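You operate a simulated robot arm through the tools that you are given. There is no shell and no other tool. Be economical: measure what you need, move in short steps, check, and stop when the job is done.

You run a simulated robot arm. Do the job below in one go: nothing can be reset, and whatever is moved stays where it is left.

## Task
Move the string line to the height on the note card.
Fine: slacken it with the winder knob first, set both sliders, then wind it taut again.
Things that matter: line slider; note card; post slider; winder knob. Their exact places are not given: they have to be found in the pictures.

It is judged by the outcome, as a careful person would: the job done as asked, and still so three seconds after it is handed in. It fails if anything else is knocked over, pushed out of place, dropped, spilled or broken.

## Robot
A 7-joint arm with a three-finger gripper on a trunk, on a base that drives. Base frame: it is fixed to the floor where the robot stands at the start and does not move with it; the origin is under the middle of the robot, x ahead of it, y to its left, z up. Lengths are in m, angles in degrees, forces in N, time in s.
With the tool pointing down near the work surface it reaches from about 0.1 to 0.92 m from the robot's upright axis, wherever it stands. Its first joint turns from -166.0 to 166.0 degrees. Places, roughly: line slider [1.3, -1.4, 1]; note card [1.3, -1.4, 1.2]; post slider [0.7, 0.2, 1]; winder knob [0.6, 0.1, 1.2]. Payload 2.69 kg.
The tool frame sits at the grasp point between the pads (the TCP): z along the fingers, y along the line on which they close. The tips reach 0.029 m beyond it. The gripper opens to 0.12 m. The gripper's body begins 0.078 m behind the TCP.
Orientation is that of the tool frame in the base frame, as [roll, pitch, yaw] about the fixed x, y, z axes, in that order (R = Rz(yaw) Ry(pitch) Rx(roll)). With the fingers straight down and closing along the base's y, the tool's x points along the base's -x, its y along +y and its z along -z.

## Interface
- The arm moves only by the tool play_rows. Its arguments are lists of equal length, an entry for each row: "xyz": the shift along the tool's x, y, z in m, a list of three; "rot": the turn, a rotation vector about the tool's x, y, z in degrees, a list of three; "gripper": the finger opening in m, from 0 to 0.12. In form: {"xyz": [[tx, ty, tz], ...], "rot": [[rx, ry, rz], ...], "gripper": [gripper, ...]}. A call has 1 to 10 rows; each row is the pose to reach, as a shift and turn from the pose commanded when the call began, along the tool's axes at that moment. Each row takes 0.2 s and may step no farther than 0.05 m and 8.6 degrees from the row before; otherwise, or with a gripper value out of range, the whole call is refused. Where a pose cannot be reached the arm comes as near as it can. A force on the tool above 40 N (or 10 N above the force at the start of the call, whichever is more), or a blocked arm, ends the call early, and 0.2 s more pass. Each finger halts on what it meets, pressing with about 45 N; the grip force reading is that of the motor and also rises with nothing between the fingers. The clock runs only during rows and for 0.2 s after the last one: add rows that repeat a pose to give the fingers time. It gives the time, the measured TCP pose, the force on the tool (base axes), the opening and the grip force at its end, in the units of the frame above (readings bear some noise), with the torque about the TCP (base axes, N m) and any sound that the robot's microphone picked up, and new pictures: "views" is both (left out), scene, wrist or none.
- Cameras (640 x 400 px; columns grow to the right, rows downward): "scene" is now at [0.258, 0.2124, 1.4701]; the picture's right is [0.12, -0.99, 0.00], its down [-0.50, -0.06, -0.87] and it looks along [0.86, 0.11, -0.50] (base axes); focal length 214 px, centre (320, 200). "wrist" rides on the gripper at [0.063, 0, -0.104] in the tool frame; the picture's right is [0.00, 1.00, 0.00], its down [-0.83, 0.00, -0.56] and it looks along [-0.56, 0.00, 0.83] (tool axes); focal length 275 px, centre (320, 200).
- raise_lower(by): slides the trunk up (or, below 0, down) by that many m; the arm and the scene camera ride with it, the base frame stays. It gives what a move gives, with no picture.
- steer(legs): drives the robot by 1 to 6 legs, each [ahead, left, turn to the left] in m, m and degrees, along the robot's own axes; the way and the turn of a leg run together, so that a leg with both is an arc; at most 1.5 m and 180 degrees a leg. The arm and the cameras ride along, it lands a little off, and it stops where it bumps. It gives what a move gives, and a new picture of the scene camera.
- head_to(pan, tilt): turns the head with the scene camera to pan (to the left, within 143 degrees either way) and tilt (down, from -29 to 69), counted from straight ahead of the robot. It gives what a move gives, and a new picture of the scene camera.
- locate(camera, pixels): for up to 12 pixels [column, row] of the newest picture of that camera ("zoom" is the newest enlarged one), the place [x, y, z] in the base frame of the surface seen there, good to about 0.002 m, but the place of the scene camera against the robot may be out by one fixed shift of up to 0.012 m in any direction. No time passes.
- inspect(camera, box): a new picture of the part [left, top, right, bottom] of that camera's present view, enlarged. No time passes.
- finish_job(): hands the job in; it is judged then, once.

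Work in short steps. Measure before you move; look again where a grasp or a placing could have gone wrong, and mend it. You have 80 turns and 260 pictures in all, those below and enlarged ones among them. Open the gripper and draw the arm clear of the work before you hand the job in, unless the task says otherwise; then end with one line.

The tools are called after "Call:" as a command line: name --argument value ..., lists and objects as JSON in quotes. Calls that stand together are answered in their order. play_rows: Moves the arm, as the interface text tells. Its arguments: {"type":"object","properties":{"xyz":{"type":"array","items":{"type":"array","items":{"type":"number"}}},"rot":{"type":"array","items":{"type":"array","items":{"type":"number"}}},"gripper":{"type":"array","items":{"type":"number"}},"views":{"type":"string","enum":["both","scene","wrist","none"]}},"required":["xyz","rot","gripper"]} The other tools are called the same way: raise_lower (by) slides the trunk up or down; steer (legs) drives the base; head_to (pan, tilt) turns the head that bears the scene camera; locate (camera, pixels) gives the place of the surface under pixels of a picture; inspect (camera, box) takes an enlarged picture of a part of a camera's view; finish_job () hands the job in.

At the start:

```text
time_s: 0.0
ee_pos: [0.4483, 0.2491, 1.3864]
orientation: [180.0, 0.0, -180.0]
force: [-0.3, -0.6, -0.8]
ft_torque: [0.01, 0.03, 0.01]
width: 0.1199
grasp_force: 0.1
trunk travel left (down, up): [-0.45, 0.136]
robot x, y, heading: [0.0004, 0.0014, -0.0]
head pan, tilt: [7.1, 29.9]
```

scene: 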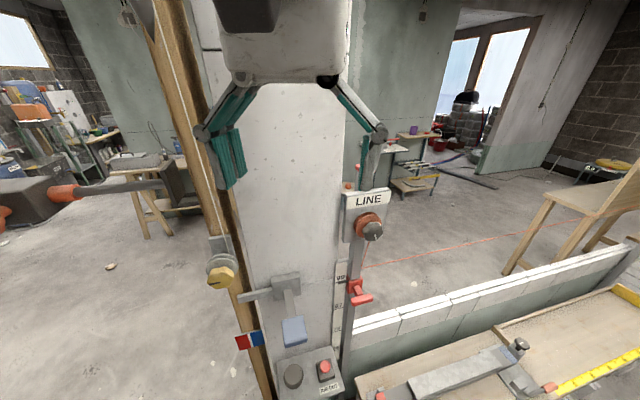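
wrist: 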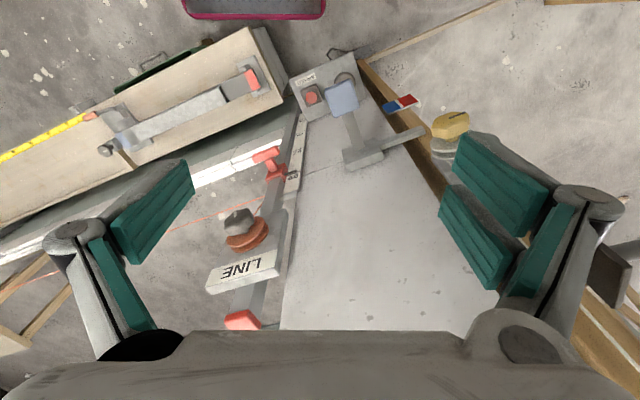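

The scene shows a post with a "LINE" knob at about (370,230) and a red slider at about (360,293). I'll enlarge both areas.

Call:
inspect --camera "scene" --box '[180, 170, 420, 400]'

Call:
inspect --camera "wrist" --box '[180, 50, 480, 340]'

Call:
locate --camera "scene" --pixels '[[372, 232], [368, 200], [360, 293], [336, 330], [356, 255], [380, 280], [221, 278], [325, 366], [294, 330], [640, 250], [300, 200]]'

```text
1.74 times, centred on (300, 285) of scene
```

zoom: 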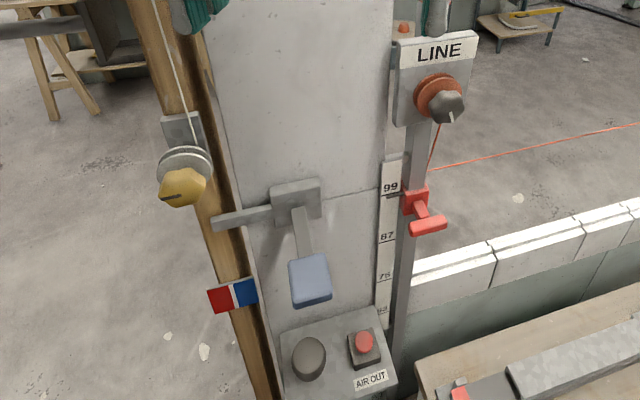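

```text
1.38 times, centred on (330, 195) of wrist
```

zoom: 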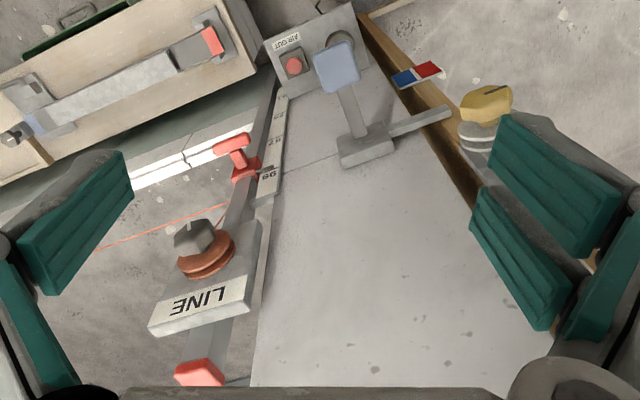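

```text
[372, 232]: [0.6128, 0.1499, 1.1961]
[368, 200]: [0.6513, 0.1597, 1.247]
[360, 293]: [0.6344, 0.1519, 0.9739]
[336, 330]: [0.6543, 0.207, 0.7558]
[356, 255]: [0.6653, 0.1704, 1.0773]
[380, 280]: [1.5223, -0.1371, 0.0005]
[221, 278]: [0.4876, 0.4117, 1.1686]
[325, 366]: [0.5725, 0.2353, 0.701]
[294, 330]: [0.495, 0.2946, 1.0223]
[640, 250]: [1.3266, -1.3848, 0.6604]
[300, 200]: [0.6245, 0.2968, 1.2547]
```

The winder is at about (0.62,0.15,1.20) and the post slider at about (0.63,0.15,0.97). Next I turn the head toward the far end, where the card and line slider should be.

Call:
head_to --pan -50 --tilt 12

```text
time_s: 1.3
ee_pos: [0.4489, 0.248, 1.388]
orientation: [-180.0, 0.0, 179.9]
force: [1.2, 1.0, 0.7]
ft_torque: [-0.04, -0.01, 0.01]
width: 0.1201
grasp_force: 0.0
trunk travel left (down, up): [-0.45, 0.136]
robot x, y, heading: [0.0008, 0.0015, 0.1]
head pan, tilt: [-50.0, 12.0]
```

scene: 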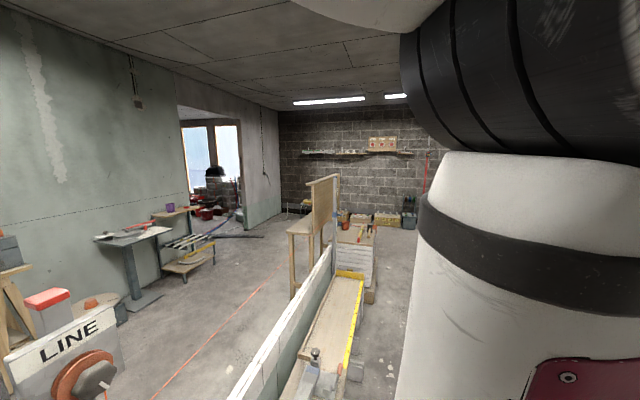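

The far post appears around (335,200). I'll zoom in on it.

Call:
inspect --camera "scene" --box '[270, 155, 400, 236]'

Call:
locate --camera "scene" --pixels '[[336, 180], [336, 210], [334, 240], [320, 200], [345, 226], [260, 380], [350, 275], [370, 225]]'

```text
4.92 times, centred on (335, 196) of scene
```

zoom: 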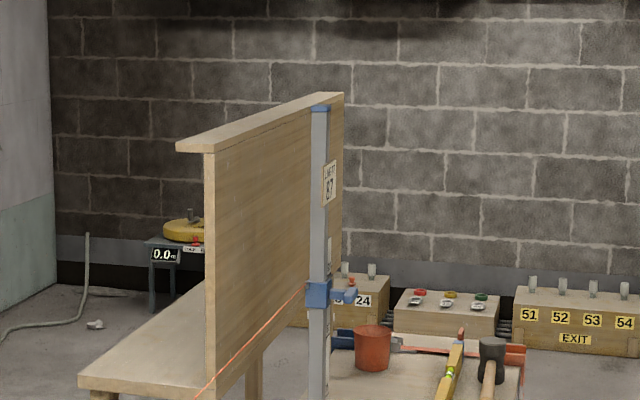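

```text
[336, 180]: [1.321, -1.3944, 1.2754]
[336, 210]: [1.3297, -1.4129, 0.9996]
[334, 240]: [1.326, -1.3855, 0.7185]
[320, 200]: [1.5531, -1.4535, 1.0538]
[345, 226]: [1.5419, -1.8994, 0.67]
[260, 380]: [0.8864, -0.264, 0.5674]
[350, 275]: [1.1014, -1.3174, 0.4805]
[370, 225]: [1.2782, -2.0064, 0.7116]
```

The card seems to read 87. I'll zoom tighter on it and also look closely at the winder and slider.

Call:
inspect --camera "scene" --box '[326, 180, 346, 220]'

Call:
head_to --pan 0 --tilt 45

Call:
inspect --camera "scene" --box '[270, 90, 430, 300]'

```text
10.00 times, centred on (336, 200) of scene
```

zoom: 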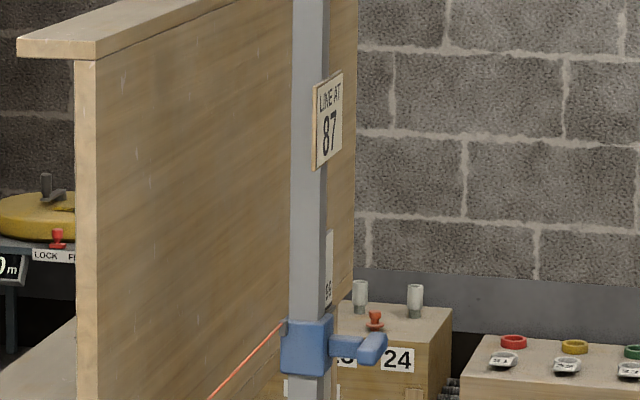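

```text
time_s: 2.4
ee_pos: [0.4478, 0.2471, 1.3869]
orientation: [-179.9, 0.1, -180.0]
force: [-0.1, -0.7, 0.1]
ft_torque: [0.03, 0.03, -0.04]
width: 0.1201
grasp_force: 0.0
trunk travel left (down, up): [-0.45, 0.136]
robot x, y, heading: [-0.0033, -0.0008, -0.2]
head pan, tilt: [0.0, 45.0]
```

scene: 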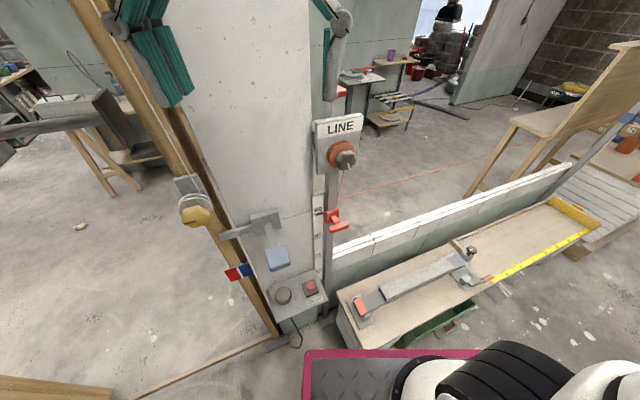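

```text
1.90 times, centred on (350, 195) of scene
```

zoom: 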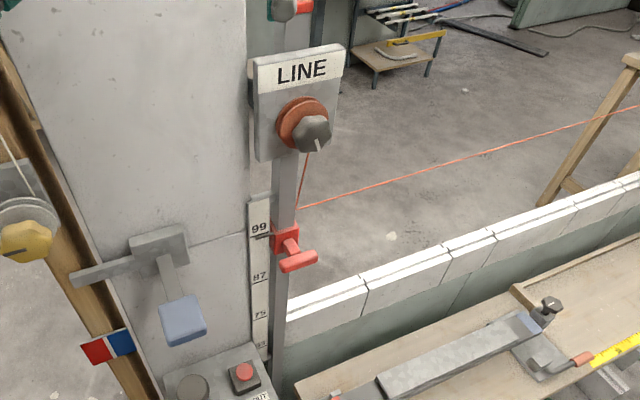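

The card says LINE AT 87, and the post scale has a plainly marked 87. I'll zoom on the scale and slider, then measure the features.

Call:
inspect --camera "scene" --box '[300, 185, 364, 285]'

Call:
inspect --camera "scene" --box '[305, 105, 375, 175]'

Call:
locate --camera "scene" --pixels '[[347, 161], [340, 228], [333, 215], [336, 222], [318, 212], [318, 235], [332, 200], [325, 160], [344, 226], [318, 255]]'

```text
4.00 times, centred on (332, 235) of scene
```

zoom: 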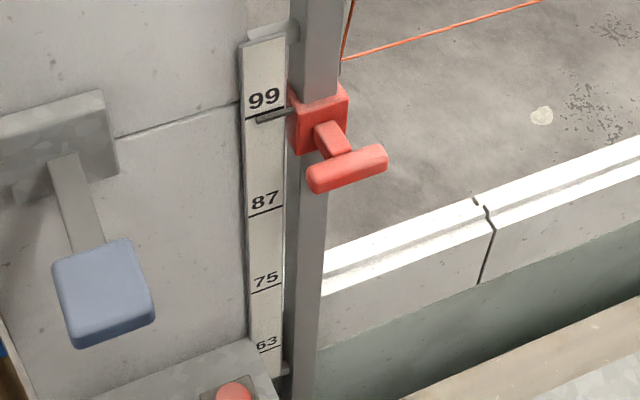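

```text
5.71 times, centred on (340, 140) of scene
```

zoom: 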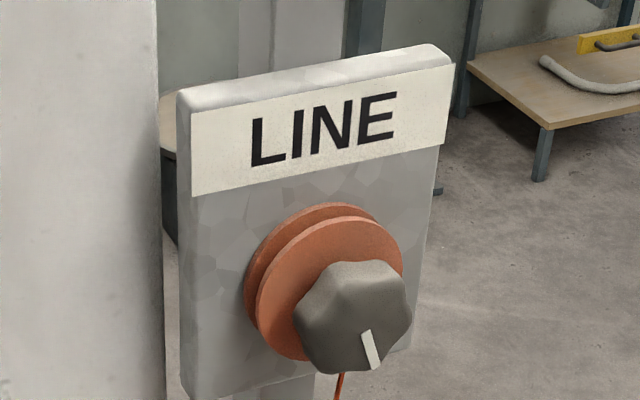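

```text
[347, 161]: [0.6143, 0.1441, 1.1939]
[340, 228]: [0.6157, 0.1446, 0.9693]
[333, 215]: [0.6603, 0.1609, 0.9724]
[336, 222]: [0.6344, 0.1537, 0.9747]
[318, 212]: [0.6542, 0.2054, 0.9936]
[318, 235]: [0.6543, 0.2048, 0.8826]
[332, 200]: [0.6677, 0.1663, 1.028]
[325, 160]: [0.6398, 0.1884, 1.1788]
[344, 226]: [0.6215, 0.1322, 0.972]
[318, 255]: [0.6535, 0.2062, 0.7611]
```

Now I measure the plate and knob geometry in the last zoom (knob face around (355,320)).

Call:
locate --camera "zoom" --pixels '[[205, 230], [425, 170], [210, 380], [405, 330], [350, 320], [370, 300], [335, 345], [390, 330], [330, 290], [370, 340], [300, 310], [366, 268]]'

Call:
inspect --camera "scene" --box '[322, 197, 352, 237]'

Call:
locate --camera "zoom" --pixels '[[300, 200], [330, 200], [350, 300], [480, 240], [420, 250], [400, 290], [270, 110], [345, 70], [350, 170], [290, 140], [160, 190], [330, 100]]'

```text
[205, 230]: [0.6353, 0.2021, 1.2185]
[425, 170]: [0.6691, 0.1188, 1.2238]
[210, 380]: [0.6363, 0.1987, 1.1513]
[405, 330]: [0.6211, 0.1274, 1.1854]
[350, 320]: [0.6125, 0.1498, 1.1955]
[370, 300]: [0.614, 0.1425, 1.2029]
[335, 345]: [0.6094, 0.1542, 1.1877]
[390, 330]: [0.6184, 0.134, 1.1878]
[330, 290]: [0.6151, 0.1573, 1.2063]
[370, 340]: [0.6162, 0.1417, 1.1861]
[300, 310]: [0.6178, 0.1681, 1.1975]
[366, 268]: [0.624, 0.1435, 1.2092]
```

```text
10.00 times, centred on (337, 217) of scene
```

zoom: 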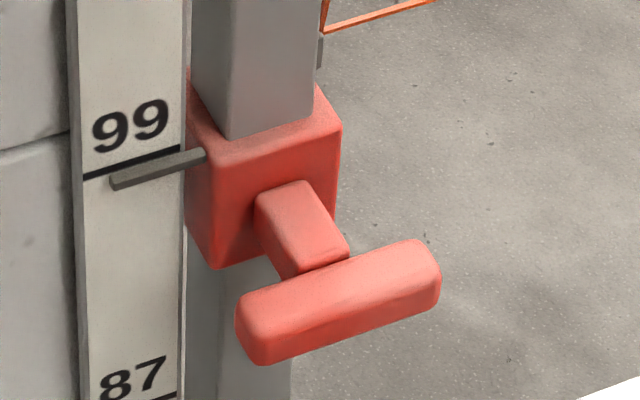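

```text
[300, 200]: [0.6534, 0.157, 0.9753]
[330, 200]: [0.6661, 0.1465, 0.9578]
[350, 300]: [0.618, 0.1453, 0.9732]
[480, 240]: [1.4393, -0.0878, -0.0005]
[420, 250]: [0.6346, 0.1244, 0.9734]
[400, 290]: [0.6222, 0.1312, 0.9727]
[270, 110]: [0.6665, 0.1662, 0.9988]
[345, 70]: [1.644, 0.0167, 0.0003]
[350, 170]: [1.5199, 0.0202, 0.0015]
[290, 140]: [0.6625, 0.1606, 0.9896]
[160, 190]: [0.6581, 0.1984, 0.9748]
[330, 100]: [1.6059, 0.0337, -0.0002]
```

The plate and line run along t≈(0.40,-0.92), with the outward normal n≈(-0.92,-0.40), so the tool must point horizontally along (0.92,0.40). I tilt the hand forward while moving it down and to the right.

Call:
play_rows --xyz '[[0, -0.02, 0.02], [0, -0.04, 0.04], [0, -0.06, 0.06], [0, -0.08, 0.08], [0, -0.1, 0.1], [0, -0.12, 0.12], [0, -0.14, 0.13], [0, -0.15, 0.14], [0, -0.16, 0.15], [0, -0.16, 0.16]]' --rot '[[0, 0, 0], [0, -8, 0], [0, -16, 0], [0, -24, 0], [0, -32, 0], [0, -40, 0], [0, -48, 0], [0, -56, 0], [0, -64, 0], [0, -72, 0]]' --gripper '[0.12, 0.12, 0.12, 0.12, 0.12, 0.12, 0.12, 0.12, 0.12, 0.12]'

```text
time_s: 4.8
ee_pos: [0.4635, 0.0942, 1.3197]
orientation: [156.9, 66.3, 151.8]
force: [0.7, -0.2, -0.5]
ft_torque: [0.0, -0.01, -0.03]
width: 0.1201
grasp_force: 0.1
out of reach, approached as far as the arm can: row 7, 8, 9, 10
trunk travel left (down, up): [-0.45, 0.136]
robot x, y, heading: [0.0008, 0.0001, -0.0]
head pan, tilt: [0.0, 45.0]
stopped in row 10: the arm was blocked; the commanded pose is now the measured one
```

scene: 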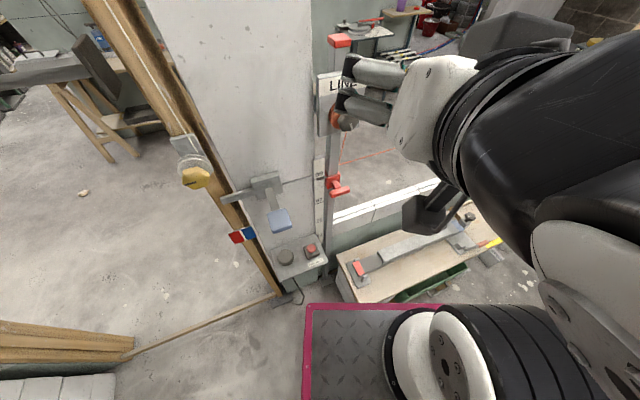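
wrist: 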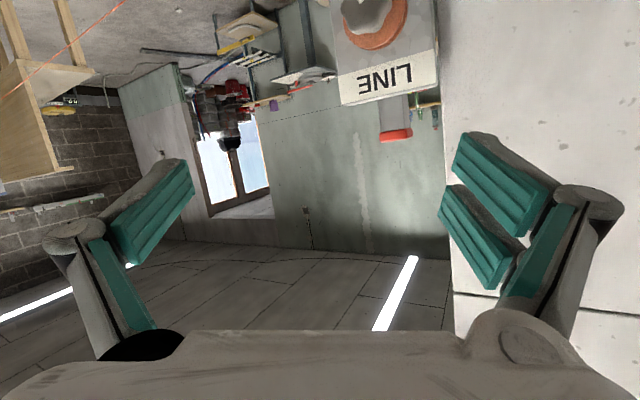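

The arm is too cramped to hold the hand horizontal this close. I need to back the base up, so I look behind first.

Call:
head_to --pan 140 --tilt 45

Call:
head_to --pan -140 --tilt 45

```text
time_s: 7.0
ee_pos: [0.4611, 0.0982, 1.3206]
orientation: [158.5, 67.1, 153.9]
force: [0.6, -0.2, -0.1]
ft_torque: [-0.01, 0.0, 0.0]
width: 0.1198
grasp_force: 0.1
trunk travel left (down, up): [-0.45, 0.136]
robot x, y, heading: [-0.0023, -0.0001, 0.0]
head pan, tilt: [140.0, 45.0]
```

scene: 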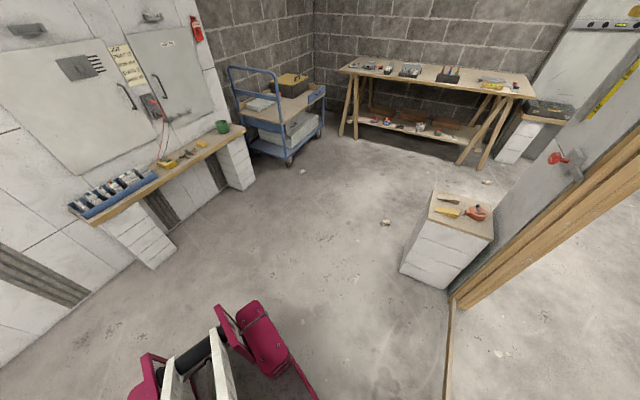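

```text
time_s: 10.9
ee_pos: [0.4626, 0.0944, 1.3208]
orientation: [157.4, 66.7, 152.5]
force: [0.6, 0.1, -0.4]
ft_torque: [0.0, 0.01, -0.02]
width: 0.1199
grasp_force: 0.1
trunk travel left (down, up): [-0.45, 0.136]
robot x, y, heading: [0.003, -0.0022, -0.1]
head pan, tilt: [-140.0, 45.0]
```

scene: 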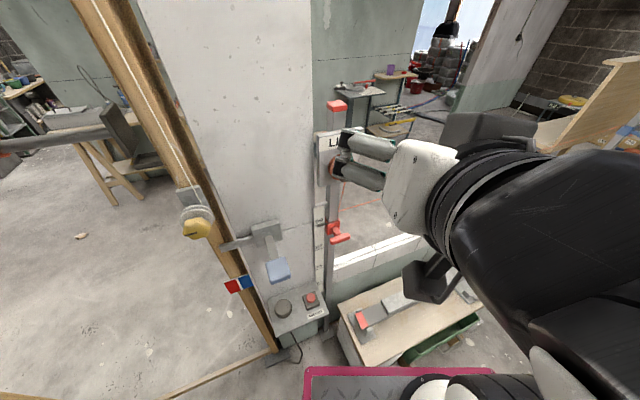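

Behind the robot is open floor. I back up 0.22 m and put the head forward again.

Call:
steer --legs '[[-0.22, 0, 0]]'

Call:
head_to --pan 5 --tilt 30

```text
time_s: 12.6
ee_pos: [0.2366, 0.0952, 1.3196]
orientation: [157.4, 66.8, 152.4]
force: [-0.4, -0.1, -0.3]
ft_torque: [0.01, -0.02, 0.0]
width: 0.1201
grasp_force: 0.1
trunk travel left (down, up): [-0.45, 0.136]
robot x, y, heading: [-0.2261, 0.0009, -0.2]
head pan, tilt: [-140.0, 45.0]
```

scene: 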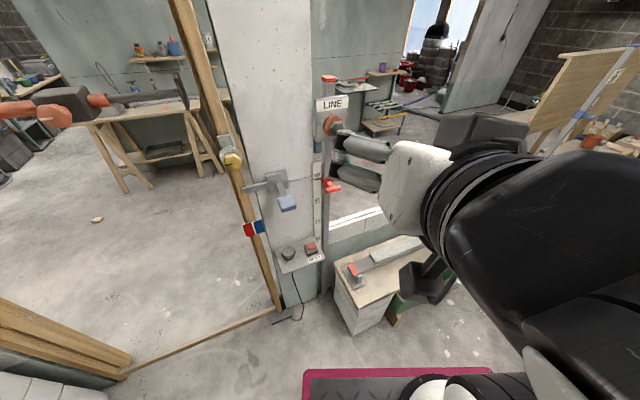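

```text
time_s: 14.9
ee_pos: [0.2367, 0.0966, 1.321]
orientation: [157.3, 66.8, 152.5]
force: [0.8, 0.6, -0.1]
ft_torque: [0.01, 0.0, 0.0]
width: 0.1202
grasp_force: 0.1
trunk travel left (down, up): [-0.45, 0.136]
robot x, y, heading: [-0.2289, -0.0, -0.1]
head pan, tilt: [5.0, 30.0]
```

scene: 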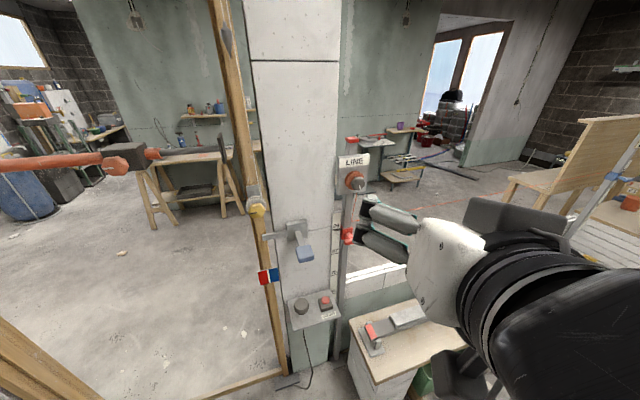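

With the new standoff, I move to a pre-grasp at about (0.45,0.08,1.196), tool horizontal along (0.92,0.40).

Call:
play_rows --xyz '[[0.004, -0.001, 0.024], [0.007, -0.002, 0.049], [0.011, -0.004, 0.073], [0.015, -0.005, 0.098], [0.018, -0.006, 0.122], [0.022, -0.007, 0.146], [0.026, -0.008, 0.171], [0.029, -0.009, 0.195], [0.033, -0.011, 0.22], [0.0365, -0.012, 0.244]]' --rot '[[-2.8, -1.9, -1.4], [-5.6, -3.8, -2.8], [-8.3, -5.6, -4.2], [-11.1, -7.5, -5.6], [-13.9, -9.4, -7], [-16.7, -11.3, -8.4], [-19.5, -13.2, -9.8], [-22.2, -15, -11.2], [-25, -16.9, -12.6], [-27.8, -18.8, -14]]' --gripper '[0.12, 0.12, 0.12, 0.12, 0.12, 0.12, 0.12, 0.12, 0.1, 0.08]'

```text
time_s: 17.1
ee_pos: [0.5115, 0.0762, 1.2124]
orientation: [-12.5, 89.9, 11.1]
force: [-0.5, 0.5, 0.1]
ft_torque: [-0.03, 0.04, -0.12]
width: 0.0799
grasp_force: 0.0
out of reach, approached as far as the arm can: row 1, 2, 3, 4, 5, 6, 7, 8, 9, 10
trunk travel left (down, up): [-0.45, 0.136]
robot x, y, heading: [-0.2253, 0.0001, 0.2]
head pan, tilt: [5.0, 30.0]
```

scene: 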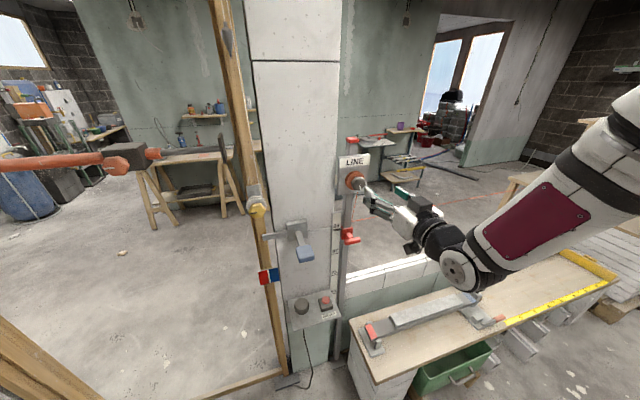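
wrist: 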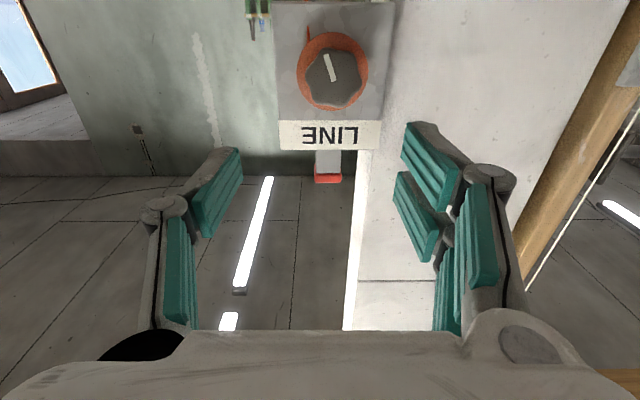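

Orientation is right (tool axis at 23.6°). I measure the knob from the wrist camera, which has no unknown offset.

Call:
locate --camera "wrist" --pixels '[[335, 75], [322, 80], [350, 85], [336, 60], [336, 98], [308, 75], [362, 75], [290, 60], [385, 70], [312, 55]]'

Call:
inspect --camera "wrist" --box '[260, 0, 410, 120]'

```text
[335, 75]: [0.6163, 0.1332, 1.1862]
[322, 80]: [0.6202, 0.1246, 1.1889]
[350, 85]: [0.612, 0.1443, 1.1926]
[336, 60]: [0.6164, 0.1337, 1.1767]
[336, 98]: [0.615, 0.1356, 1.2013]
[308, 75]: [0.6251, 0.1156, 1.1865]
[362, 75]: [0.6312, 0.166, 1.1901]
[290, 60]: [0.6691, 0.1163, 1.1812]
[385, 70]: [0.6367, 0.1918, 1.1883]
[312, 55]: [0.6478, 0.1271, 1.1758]
```

```text
3.33 times, centred on (335, 60) of wrist
```

zoom: 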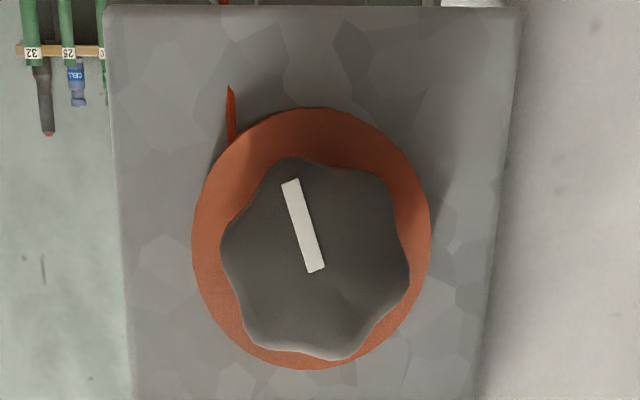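

The knob centre is about (0.6166,0.133,1.189), diameter about 0.043, with the drum front about 0.026 behind its face. The string leaves the drum's right side going down, so loosening is clockwise from the front (+z turn). I align at a standoff first.

Call:
play_rows --xyz '[[0.003, -0.004, 0.02], [0.006, -0.008, 0.04], [0.008, -0.012, 0.06], [0.008, -0.012, 0.06]]' --rot '[[0, 0, 0], [0, 0, 0], [0, 0, 0], [0, 0, 0]]' --gripper '[0.08, 0.08, 0.08, 0.08]' --views "wrist"

```text
time_s: 18.1
ee_pos: [0.5732, 0.0856, 1.2014]
orientation: [-103.4, 90.0, -79.9]
force: [-0.1, -0.6, 0.1]
ft_torque: [0.03, -0.03, 0.04]
width: 0.0801
grasp_force: 0.1
trunk travel left (down, up): [-0.45, 0.136]
robot x, y, heading: [-0.2267, 0.0019, 0.1]
head pan, tilt: [5.0, 30.0]
```

wrist: 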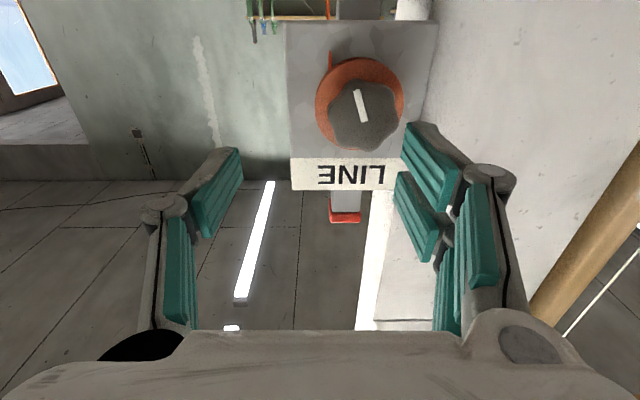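

It moved from the measured pose, and the knob now sits at (361,115). I re-measure it.

Call:
locate --camera "wrist" --pixels '[[361, 115], [345, 115], [380, 115], [361, 95], [361, 140], [330, 75], [300, 60], [428, 60]]'

Call:
inspect --camera "wrist" --box '[280, 20, 450, 170]'

```text
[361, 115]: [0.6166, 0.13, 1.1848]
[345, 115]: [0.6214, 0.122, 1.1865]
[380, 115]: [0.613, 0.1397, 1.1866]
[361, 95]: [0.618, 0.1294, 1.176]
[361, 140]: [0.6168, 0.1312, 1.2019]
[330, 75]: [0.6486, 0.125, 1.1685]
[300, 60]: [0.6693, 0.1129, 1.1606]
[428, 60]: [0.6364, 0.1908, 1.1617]
```

```text
2.67 times, centred on (365, 95) of wrist
```

zoom: 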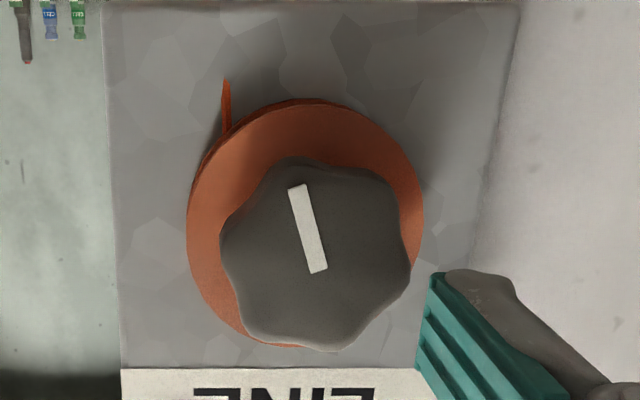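

The knob centre is about (0.616,0.131,1.187). I shift +0.0245 in tool y and +0.0144 in tool x, then advance 0.05 around the knob.

Call:
play_rows --xyz '[[0.0144, 0.0245, 0], [0.0144, 0.0245, 0], [0.0144, 0.0245, 0.025], [0.0144, 0.0245, 0.05], [0.0144, 0.0245, 0.05]]' --rot '[[0, 0, 0], [0, 0, 0], [0, 0, 0], [0, 0, 0], [0, 0, 0]]' --gripper '[0.08, 0.08, 0.08, 0.08, 0.08]'

```text
time_s: 19.3
ee_pos: [0.6084, 0.1257, 1.1866]
orientation: [116.0, 89.9, 139.3]
force: [0.1, -0.2, -0.4]
ft_torque: [-0.02, 0.0, 0.0]
width: 0.08
grasp_force: 0.1
trunk travel left (down, up): [-0.45, 0.136]
robot x, y, heading: [-0.2266, -0.001, 0.3]
head pan, tilt: [5.0, 30.0]
```

scene: 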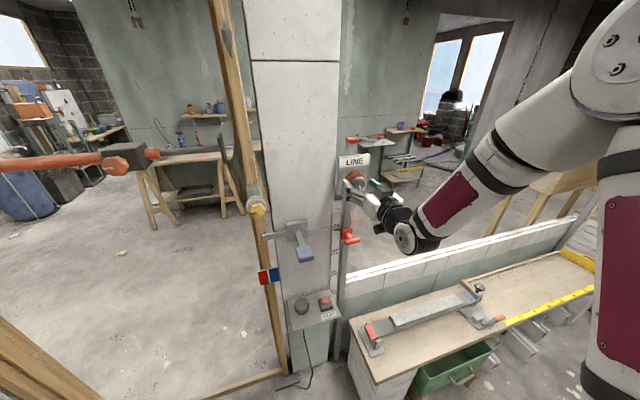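
wrist: 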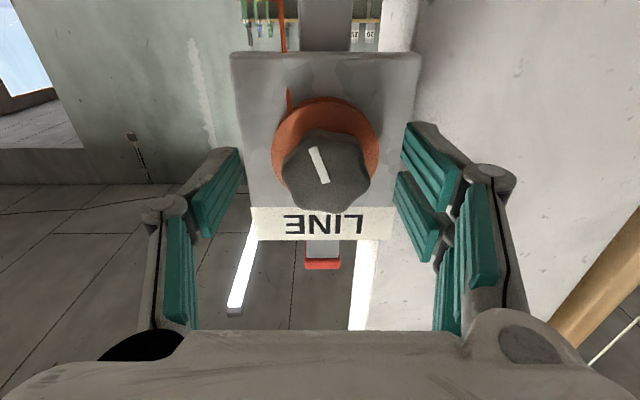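

The knob at (324,170) is centred between the pads. I close on it.

Call:
play_rows --xyz '[[0, 0, 0], [0, 0, 0], [0, 0, 0]]' --rot '[[0, 0, 0], [0, 0, 0], [0, 0, 0]]' --gripper '[0.05, 0.03, 0.03]' --views "wrist"

```text
time_s: 20.1
ee_pos: [0.6067, 0.1281, 1.1875]
orientation: [-28.8, 90.0, -5.2]
force: [-7.8, 11.6, -1.1]
ft_torque: [-0.01, -0.02, 0.56]
width: 0.0409
grasp_force: 44.7
trunk travel left (down, up): [-0.45, 0.136]
robot x, y, heading: [-0.2267, -0.0018, 0.2]
head pan, tilt: [5.0, 30.0]
```

wrist: 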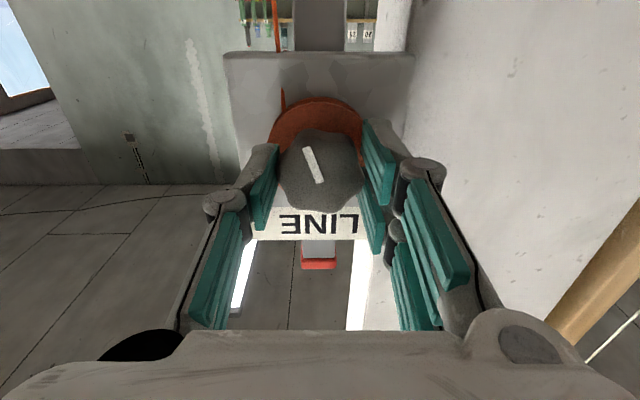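

Gripped (0.041 wide) with a 14 N side load toward +y tool. I ease 3 mm that way, then turn +z (clockwise from the front) by 40°.

Call:
play_rows --xyz '[[0, 0.003, 0], [0, 0.003, 0], [0, 0.003, 0], [0, 0.003, 0], [0, 0.003, 0], [0, 0.003, 0]]' --rot '[[0, 0, 0], [0, 0, 8], [0, 0, 16], [0, 0, 24], [0, 0, 32], [0, 0, 40]]' --gripper '[0.03, 0.03, 0.03, 0.03, 0.03, 0.03]'

```text
time_s: 21.5
ee_pos: [0.6065, 0.1288, 1.1886]
orientation: [89.8, 49.8, 113.0]
force: [-0.2, 6.1, 6.8]
ft_torque: [-0.68, -0.45, 0.08]
width: 0.0408
grasp_force: 45.0
trunk travel left (down, up): [-0.45, 0.136]
robot x, y, heading: [-0.2244, -0.0008, -0.2]
head pan, tilt: [5.0, 30.0]
```

scene: 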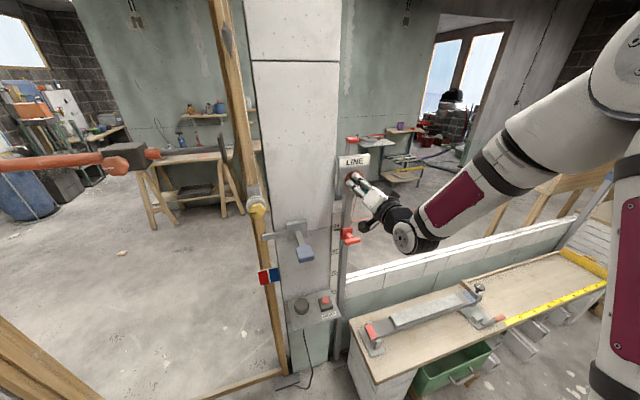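
wrist: 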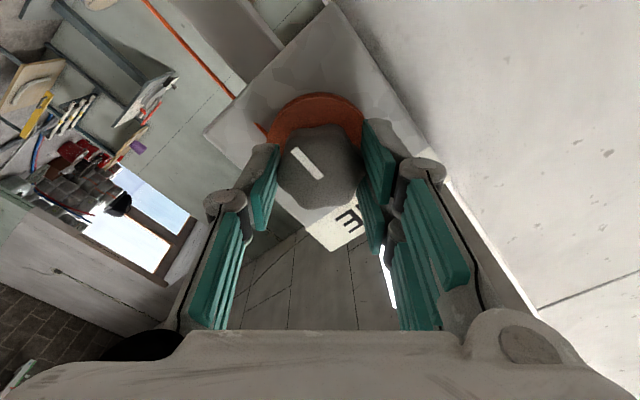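

The marker lagged the hand slightly, and there is 0.8 N·m of resistance. I check the string's state.

Call:
inspect --camera "scene" --box '[320, 140, 640, 300]'

Call:
inspect --camera "wrist" --box '[200, 60, 440, 230]'

```text
2.00 times, centred on (480, 220) of scene
```

zoom: 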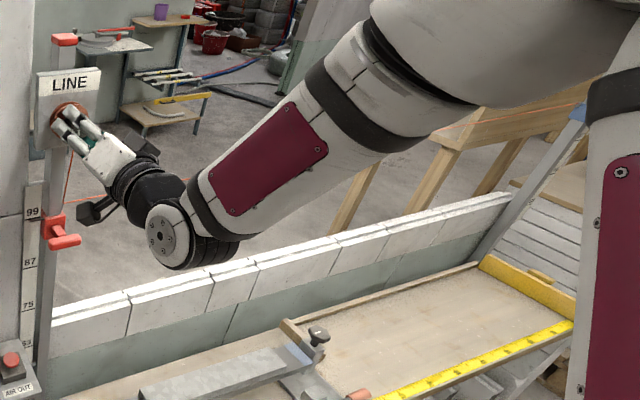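

```text
2.35 times, centred on (320, 145) of wrist
```

zoom: 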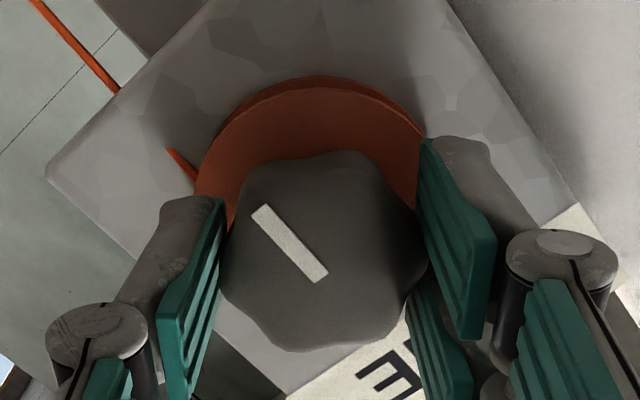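

The knob has turned about 16° of the 40°, so the pads slipped. I turn further to see whether it now follows.

Call:
play_rows --xyz '[[0, 0, 0], [0, 0, 0], [0, 0, 0], [0, 0, 0], [0, 0, 0]]' --rot '[[0, 0, 5], [0, 0, 10], [0, 0, 15], [0, 0, 20], [0, 0, 25]]' --gripper '[0, 0, 0, 0, 0]' --views "none"

Call:
inspect --camera "wrist" --box '[200, 60, 440, 230]'

Call:
inspect --camera "scene" --box '[320, 150, 420, 250]'

```text
time_s: 22.7
ee_pos: [0.6059, 0.1306, 1.1893]
orientation: [89.8, 24.8, 113.6]
force: [-1.4, 14.2, 15.1]
ft_torque: [-0.91, -0.66, 0.37]
width: 0.0411
grasp_force: 45.1
trunk travel left (down, up): [-0.45, 0.136]
robot x, y, heading: [-0.2257, 0.0041, -0.0]
head pan, tilt: [5.0, 30.0]
```

```text
2.35 times, centred on (320, 145) of wrist
```

zoom: 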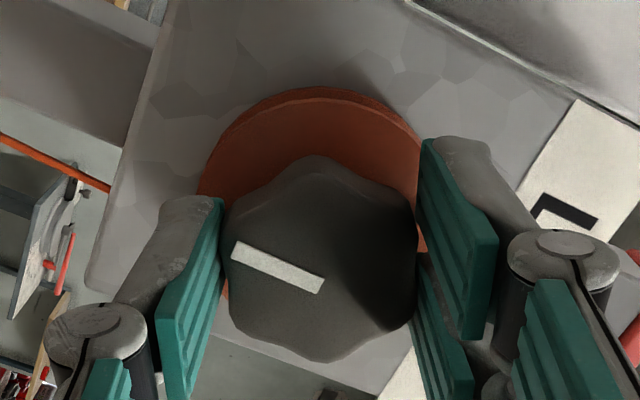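

```text
4.00 times, centred on (370, 200) of scene
```

zoom: 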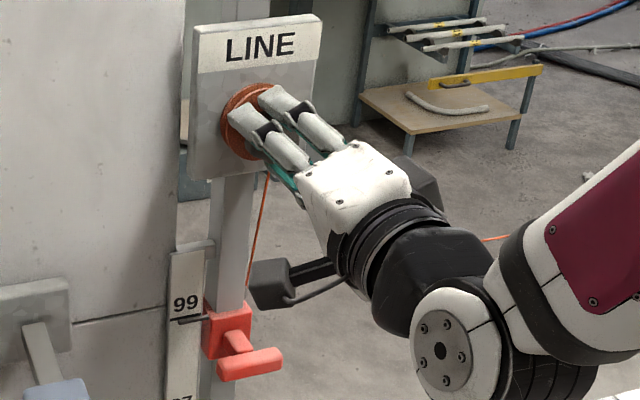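

The knob stopped after about 15° clockwise, so clockwise tightens despite the string geometry, and the slack direction must be counter-clockwise. I turn the hand back -80° with the knob held.

Call:
play_rows --xyz '[[0, 0, 0], [0, 0, 0], [0, 0, 0], [0, 0, 0], [0, 0, 0], [0, 0, 0], [0, 0, 0], [0, 0, 0], [0, 0, 0], [0, 0, 0]]' --rot '[[0, 0, -8], [0, 0, -16], [0, 0, -24], [0, 0, -32], [0, 0, -40], [0, 0, -48], [0, 0, -56], [0, 0, -64], [0, 0, -72], [0, 0, -80]]' --gripper '[0, 0, 0, 0, 0, 0, 0, 0, 0, 0]' --views "none"

Call:
inspect --camera "wrist" --box '[200, 60, 440, 230]'

Call:
inspect --camera "scene" --box '[320, 150, 420, 250]'

```text
time_s: 24.9
ee_pos: [0.6056, 0.128, 1.1866]
orientation: [-90.7, 75.0, -67.4]
force: [15.1, 9.2, 1.6]
ft_torque: [-0.33, 0.76, -0.43]
width: 0.0409
grasp_force: 45.2
trunk travel left (down, up): [-0.45, 0.136]
robot x, y, heading: [-0.227, -0.0024, 0.2]
head pan, tilt: [5.0, 30.0]
```

```text
2.35 times, centred on (320, 145) of wrist
```

zoom: 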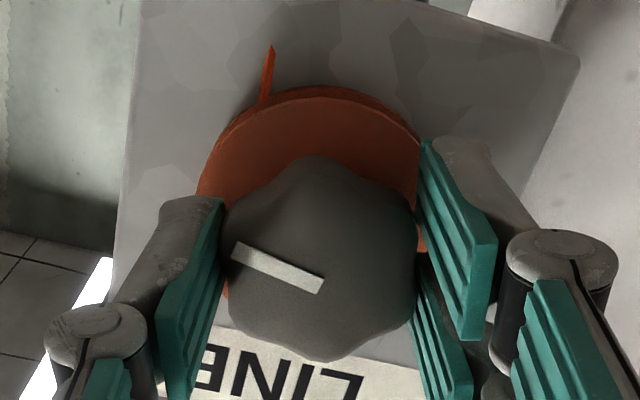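

```text
4.00 times, centred on (370, 200) of scene
```

zoom: 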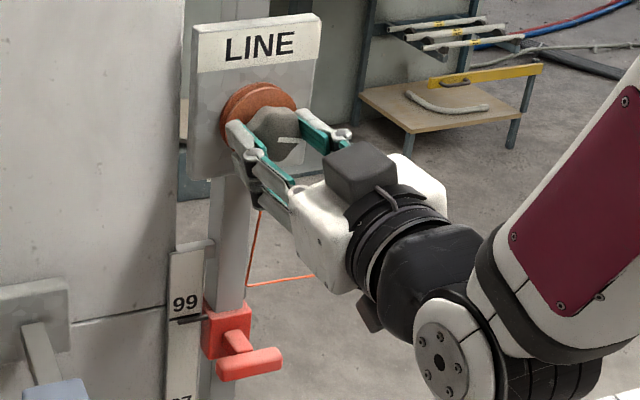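

The knob followed the hand the full -80° with little torque. I continue another -80°.

Call:
play_rows --xyz '[[0, 0, 0], [0, 0, 0], [0, 0, 0], [0, 0, 0], [0, 0, 0], [0, 0, 0], [0, 0, 0], [0, 0, 0], [0, 0, 0], [0, 0, 0]]' --rot '[[0, 0, -8], [0, 0, -16], [0, 0, -24], [0, 0, -32], [0, 0, -40], [0, 0, -48], [0, 0, -56], [0, 0, -64], [0, 0, -72], [0, 0, -80]]' --gripper '[0, 0, 0, 0, 0, 0, 0, 0, 0, 0]' --views "scene"

Call:
inspect --camera "wrist" --box '[200, 60, 440, 230]'

Call:
inspect --camera "scene" --box '[320, 150, 420, 250]'

```text
time_s: 27.1
ee_pos: [0.6071, 0.1263, 1.1896]
orientation: [-89.7, -5.0, -67.0]
force: [16.0, -23.9, 27.5]
ft_torque: [0.3, -0.49, -0.11]
width: 0.0408
grasp_force: 45.5
trunk travel left (down, up): [-0.45, 0.136]
robot x, y, heading: [-0.2269, 0.0009, -0.0]
head pan, tilt: [5.0, 30.0]
```

scene: 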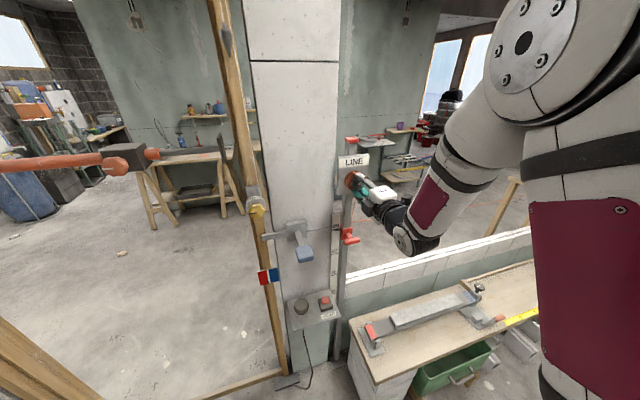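

```text
2.35 times, centred on (320, 145) of wrist
```

zoom: 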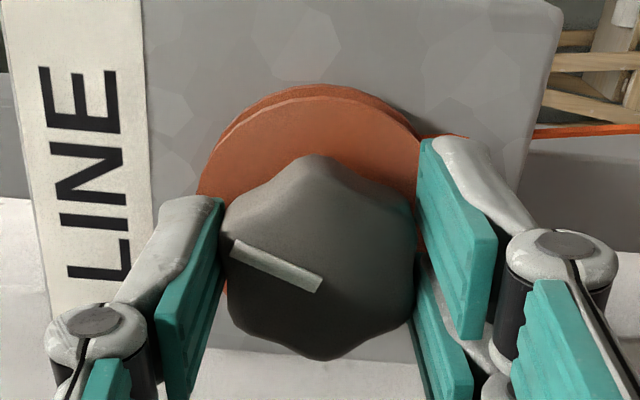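

```text
4.00 times, centred on (370, 200) of scene
```

zoom: 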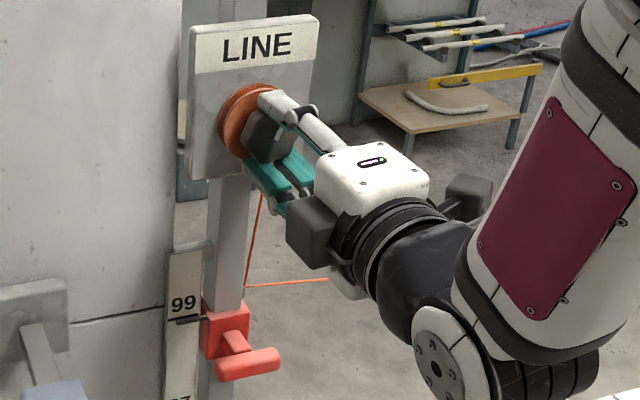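

Now 160° loosened, but the side force is near 40 N from misalignment. I open the fingers, back off, and check whether the string is slack.

Call:
play_rows --xyz '[[0, 0, 0], [0, 0, 0], [0, 0, -0.03], [0, 0, -0.06], [0, 0, -0.1]]' --rot '[[0, 0, 0], [0, 0, 0], [0, 0, 0], [0, 0, 0], [0, 0, 0]]' --gripper '[0.08, 0.08, 0.08, 0.08, 0.08]'

Call:
head_to --pan -25 --tilt 18

Call:
inspect --camera "scene" --box '[100, 150, 400, 330]'

```text
time_s: 28.3
ee_pos: [0.5173, 0.0913, 1.189]
orientation: [-90.0, -4.9, -66.5]
force: [0.6, 0.7, -0.5]
ft_torque: [-0.01, -0.01, 0.0]
width: 0.0799
grasp_force: 0.1
out of reach, approached as far as the arm can: row 5
trunk travel left (down, up): [-0.45, 0.136]
robot x, y, heading: [-0.2262, 0.0001, -0.1]
head pan, tilt: [5.0, 30.0]
```

scene: 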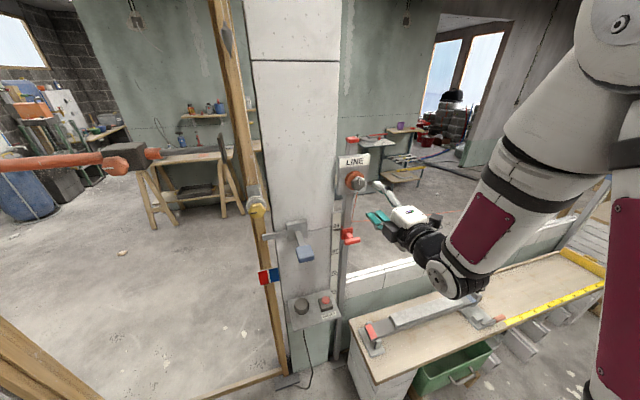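
wrist: 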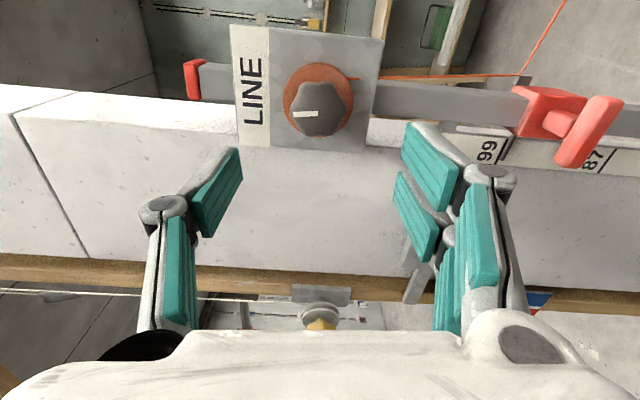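

```text
time_s: 29.2
ee_pos: [0.5165, 0.0902, 1.1885]
orientation: [-90.0, -4.9, -66.6]
force: [-0.3, -0.1, 0.3]
ft_torque: [-0.02, -0.01, -0.03]
width: 0.0799
grasp_force: 0.2
trunk travel left (down, up): [-0.45, 0.136]
robot x, y, heading: [-0.2247, 0.0004, 0.4]
head pan, tilt: [-25.0, 18.0]
```

scene: 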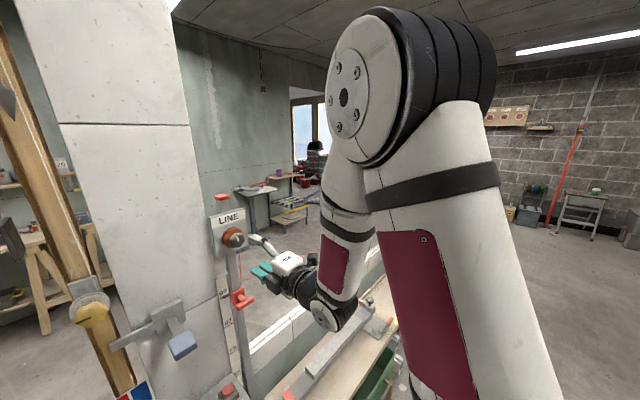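

```text
2.13 times, centred on (250, 240) of scene
```

zoom: 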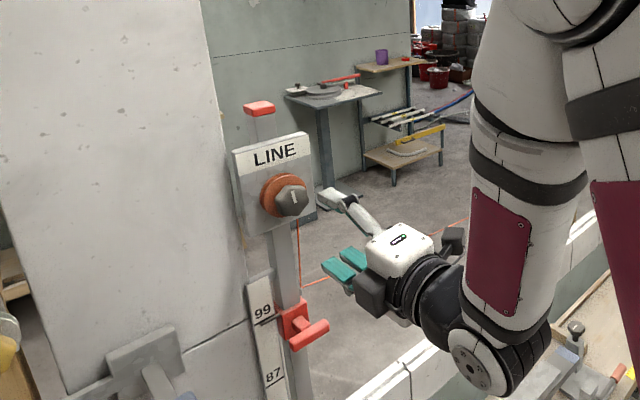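

I locate points along the string in the wrist view to test for sag.

Call:
inspect --camera "wrist" --box '[340, 0, 640, 180]'

Call:
locate --camera "zoom" --pixels '[[395, 150], [430, 80], [445, 45], [460, 15], [100, 165], [200, 163], [470, 235], [560, 260], [420, 320], [350, 320], [575, 330], [440, 170]]'

```text
2.13 times, centred on (490, 90) of wrist
```

zoom: 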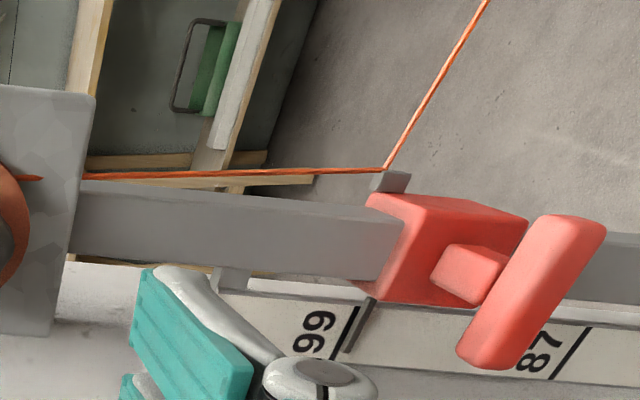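

```text
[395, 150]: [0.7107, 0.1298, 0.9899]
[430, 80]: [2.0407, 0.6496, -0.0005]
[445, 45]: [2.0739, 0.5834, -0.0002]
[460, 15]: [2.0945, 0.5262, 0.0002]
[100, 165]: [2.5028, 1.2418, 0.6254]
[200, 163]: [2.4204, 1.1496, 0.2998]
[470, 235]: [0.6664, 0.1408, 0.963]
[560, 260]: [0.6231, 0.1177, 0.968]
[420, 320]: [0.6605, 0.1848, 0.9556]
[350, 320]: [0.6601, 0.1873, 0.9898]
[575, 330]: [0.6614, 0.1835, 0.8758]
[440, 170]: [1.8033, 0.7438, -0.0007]
```

The slider must go down 0.12 m, which also takes 0.12 m more string. With the drum radius about 0.027 m I need roughly 160° more. I rotate the open hand back +160° in free air and re-measure the knob.

Call:
play_rows --xyz '[[0, 0, 0], [0, 0, 0], [0, 0, 0], [0, 0, 0], [0, 0, 0], [0, 0, 0], [0, 0, 0], [0, 0, 0], [0, 0, 0], [0, 0, 0]]' --rot '[[0, 0, 8], [0, 0, 16], [0, 0, 24], [0, 0, 32], [0, 0, 40], [0, 0, 48], [0, 0, 56], [0, 0, 64], [0, 0, 72], [0, 0, 80]]' --gripper '[0.08, 0.08, 0.08, 0.08, 0.08, 0.08, 0.08, 0.08, 0.08, 0.08]' --views "none"

Call:
play_rows --xyz '[[0, 0, 0], [0, 0, 0], [0, 0, 0], [0, 0, 0], [0, 0, 0], [0, 0, 0], [0, 0, 0], [0, 0, 0], [0, 0, 0], [0, 0, 0]]' --rot '[[0, 0, 8], [0, 0, 16], [0, 0, 24], [0, 0, 32], [0, 0, 40], [0, 0, 48], [0, 0, 56], [0, 0, 64], [0, 0, 72], [0, 0, 80]]' --gripper '[0.08, 0.08, 0.08, 0.08, 0.08, 0.08, 0.08, 0.08, 0.08, 0.08]' --views "wrist"

```text
time_s: 31.4
ee_pos: [0.5186, 0.09, 1.1897]
orientation: [-90.1, 75.2, -66.9]
force: [-0.5, -0.6, 1.0]
ft_torque: [0.0, 0.0, 0.0]
width: 0.08
grasp_force: 0.1
trunk travel left (down, up): [-0.45, 0.136]
robot x, y, heading: [-0.2259, 0.0011, 0.1]
head pan, tilt: [-25.0, 18.0]
```

```text
time_s: 33.6
ee_pos: [0.5198, 0.0892, 1.1889]
orientation: [90.0, 24.8, 113.2]
force: [-0.4, 1.2, -0.2]
ft_torque: [0.02, 0.02, 0.0]
width: 0.08
grasp_force: 0.0
trunk travel left (down, up): [-0.45, 0.136]
robot x, y, heading: [-0.2257, 0.0005, 0.0]
head pan, tilt: [-25.0, 18.0]
```

wrist: 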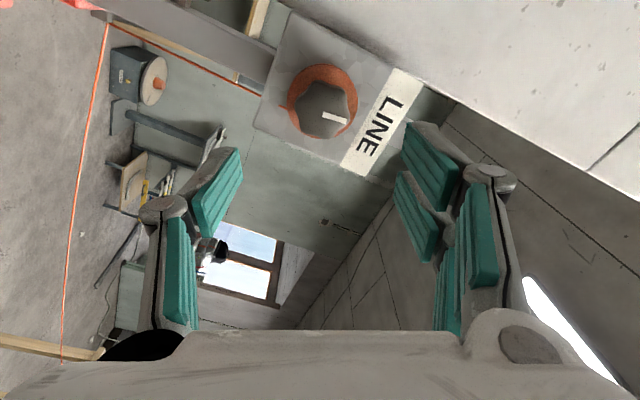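

The line now bows at the left of the wrist picture, so it is slack. I refine the knob centre (about (322,108)) for a cleaner second grip.

Call:
inspect --camera "wrist" --box '[270, 60, 380, 150]'

Call:
locate --camera "wrist" --pixels '[[323, 108], [302, 108], [350, 108], [323, 90], [323, 130], [312, 108], [336, 108]]'

```text
4.44 times, centred on (325, 105) of wrist
```

zoom: 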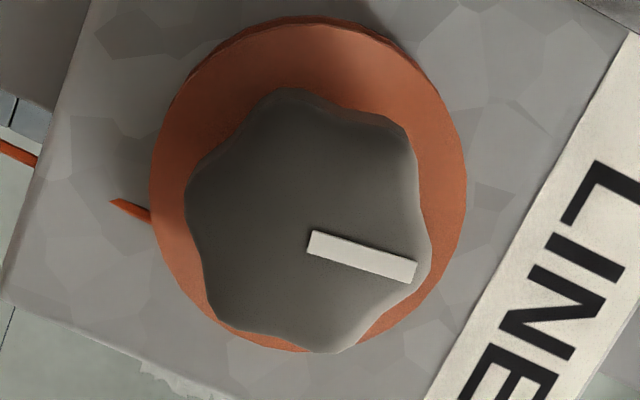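

```text
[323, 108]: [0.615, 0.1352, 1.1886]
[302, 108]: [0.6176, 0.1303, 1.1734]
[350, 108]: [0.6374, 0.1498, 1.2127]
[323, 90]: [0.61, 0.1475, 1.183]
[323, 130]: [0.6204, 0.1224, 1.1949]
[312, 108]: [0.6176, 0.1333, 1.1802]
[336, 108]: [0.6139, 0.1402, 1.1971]
```

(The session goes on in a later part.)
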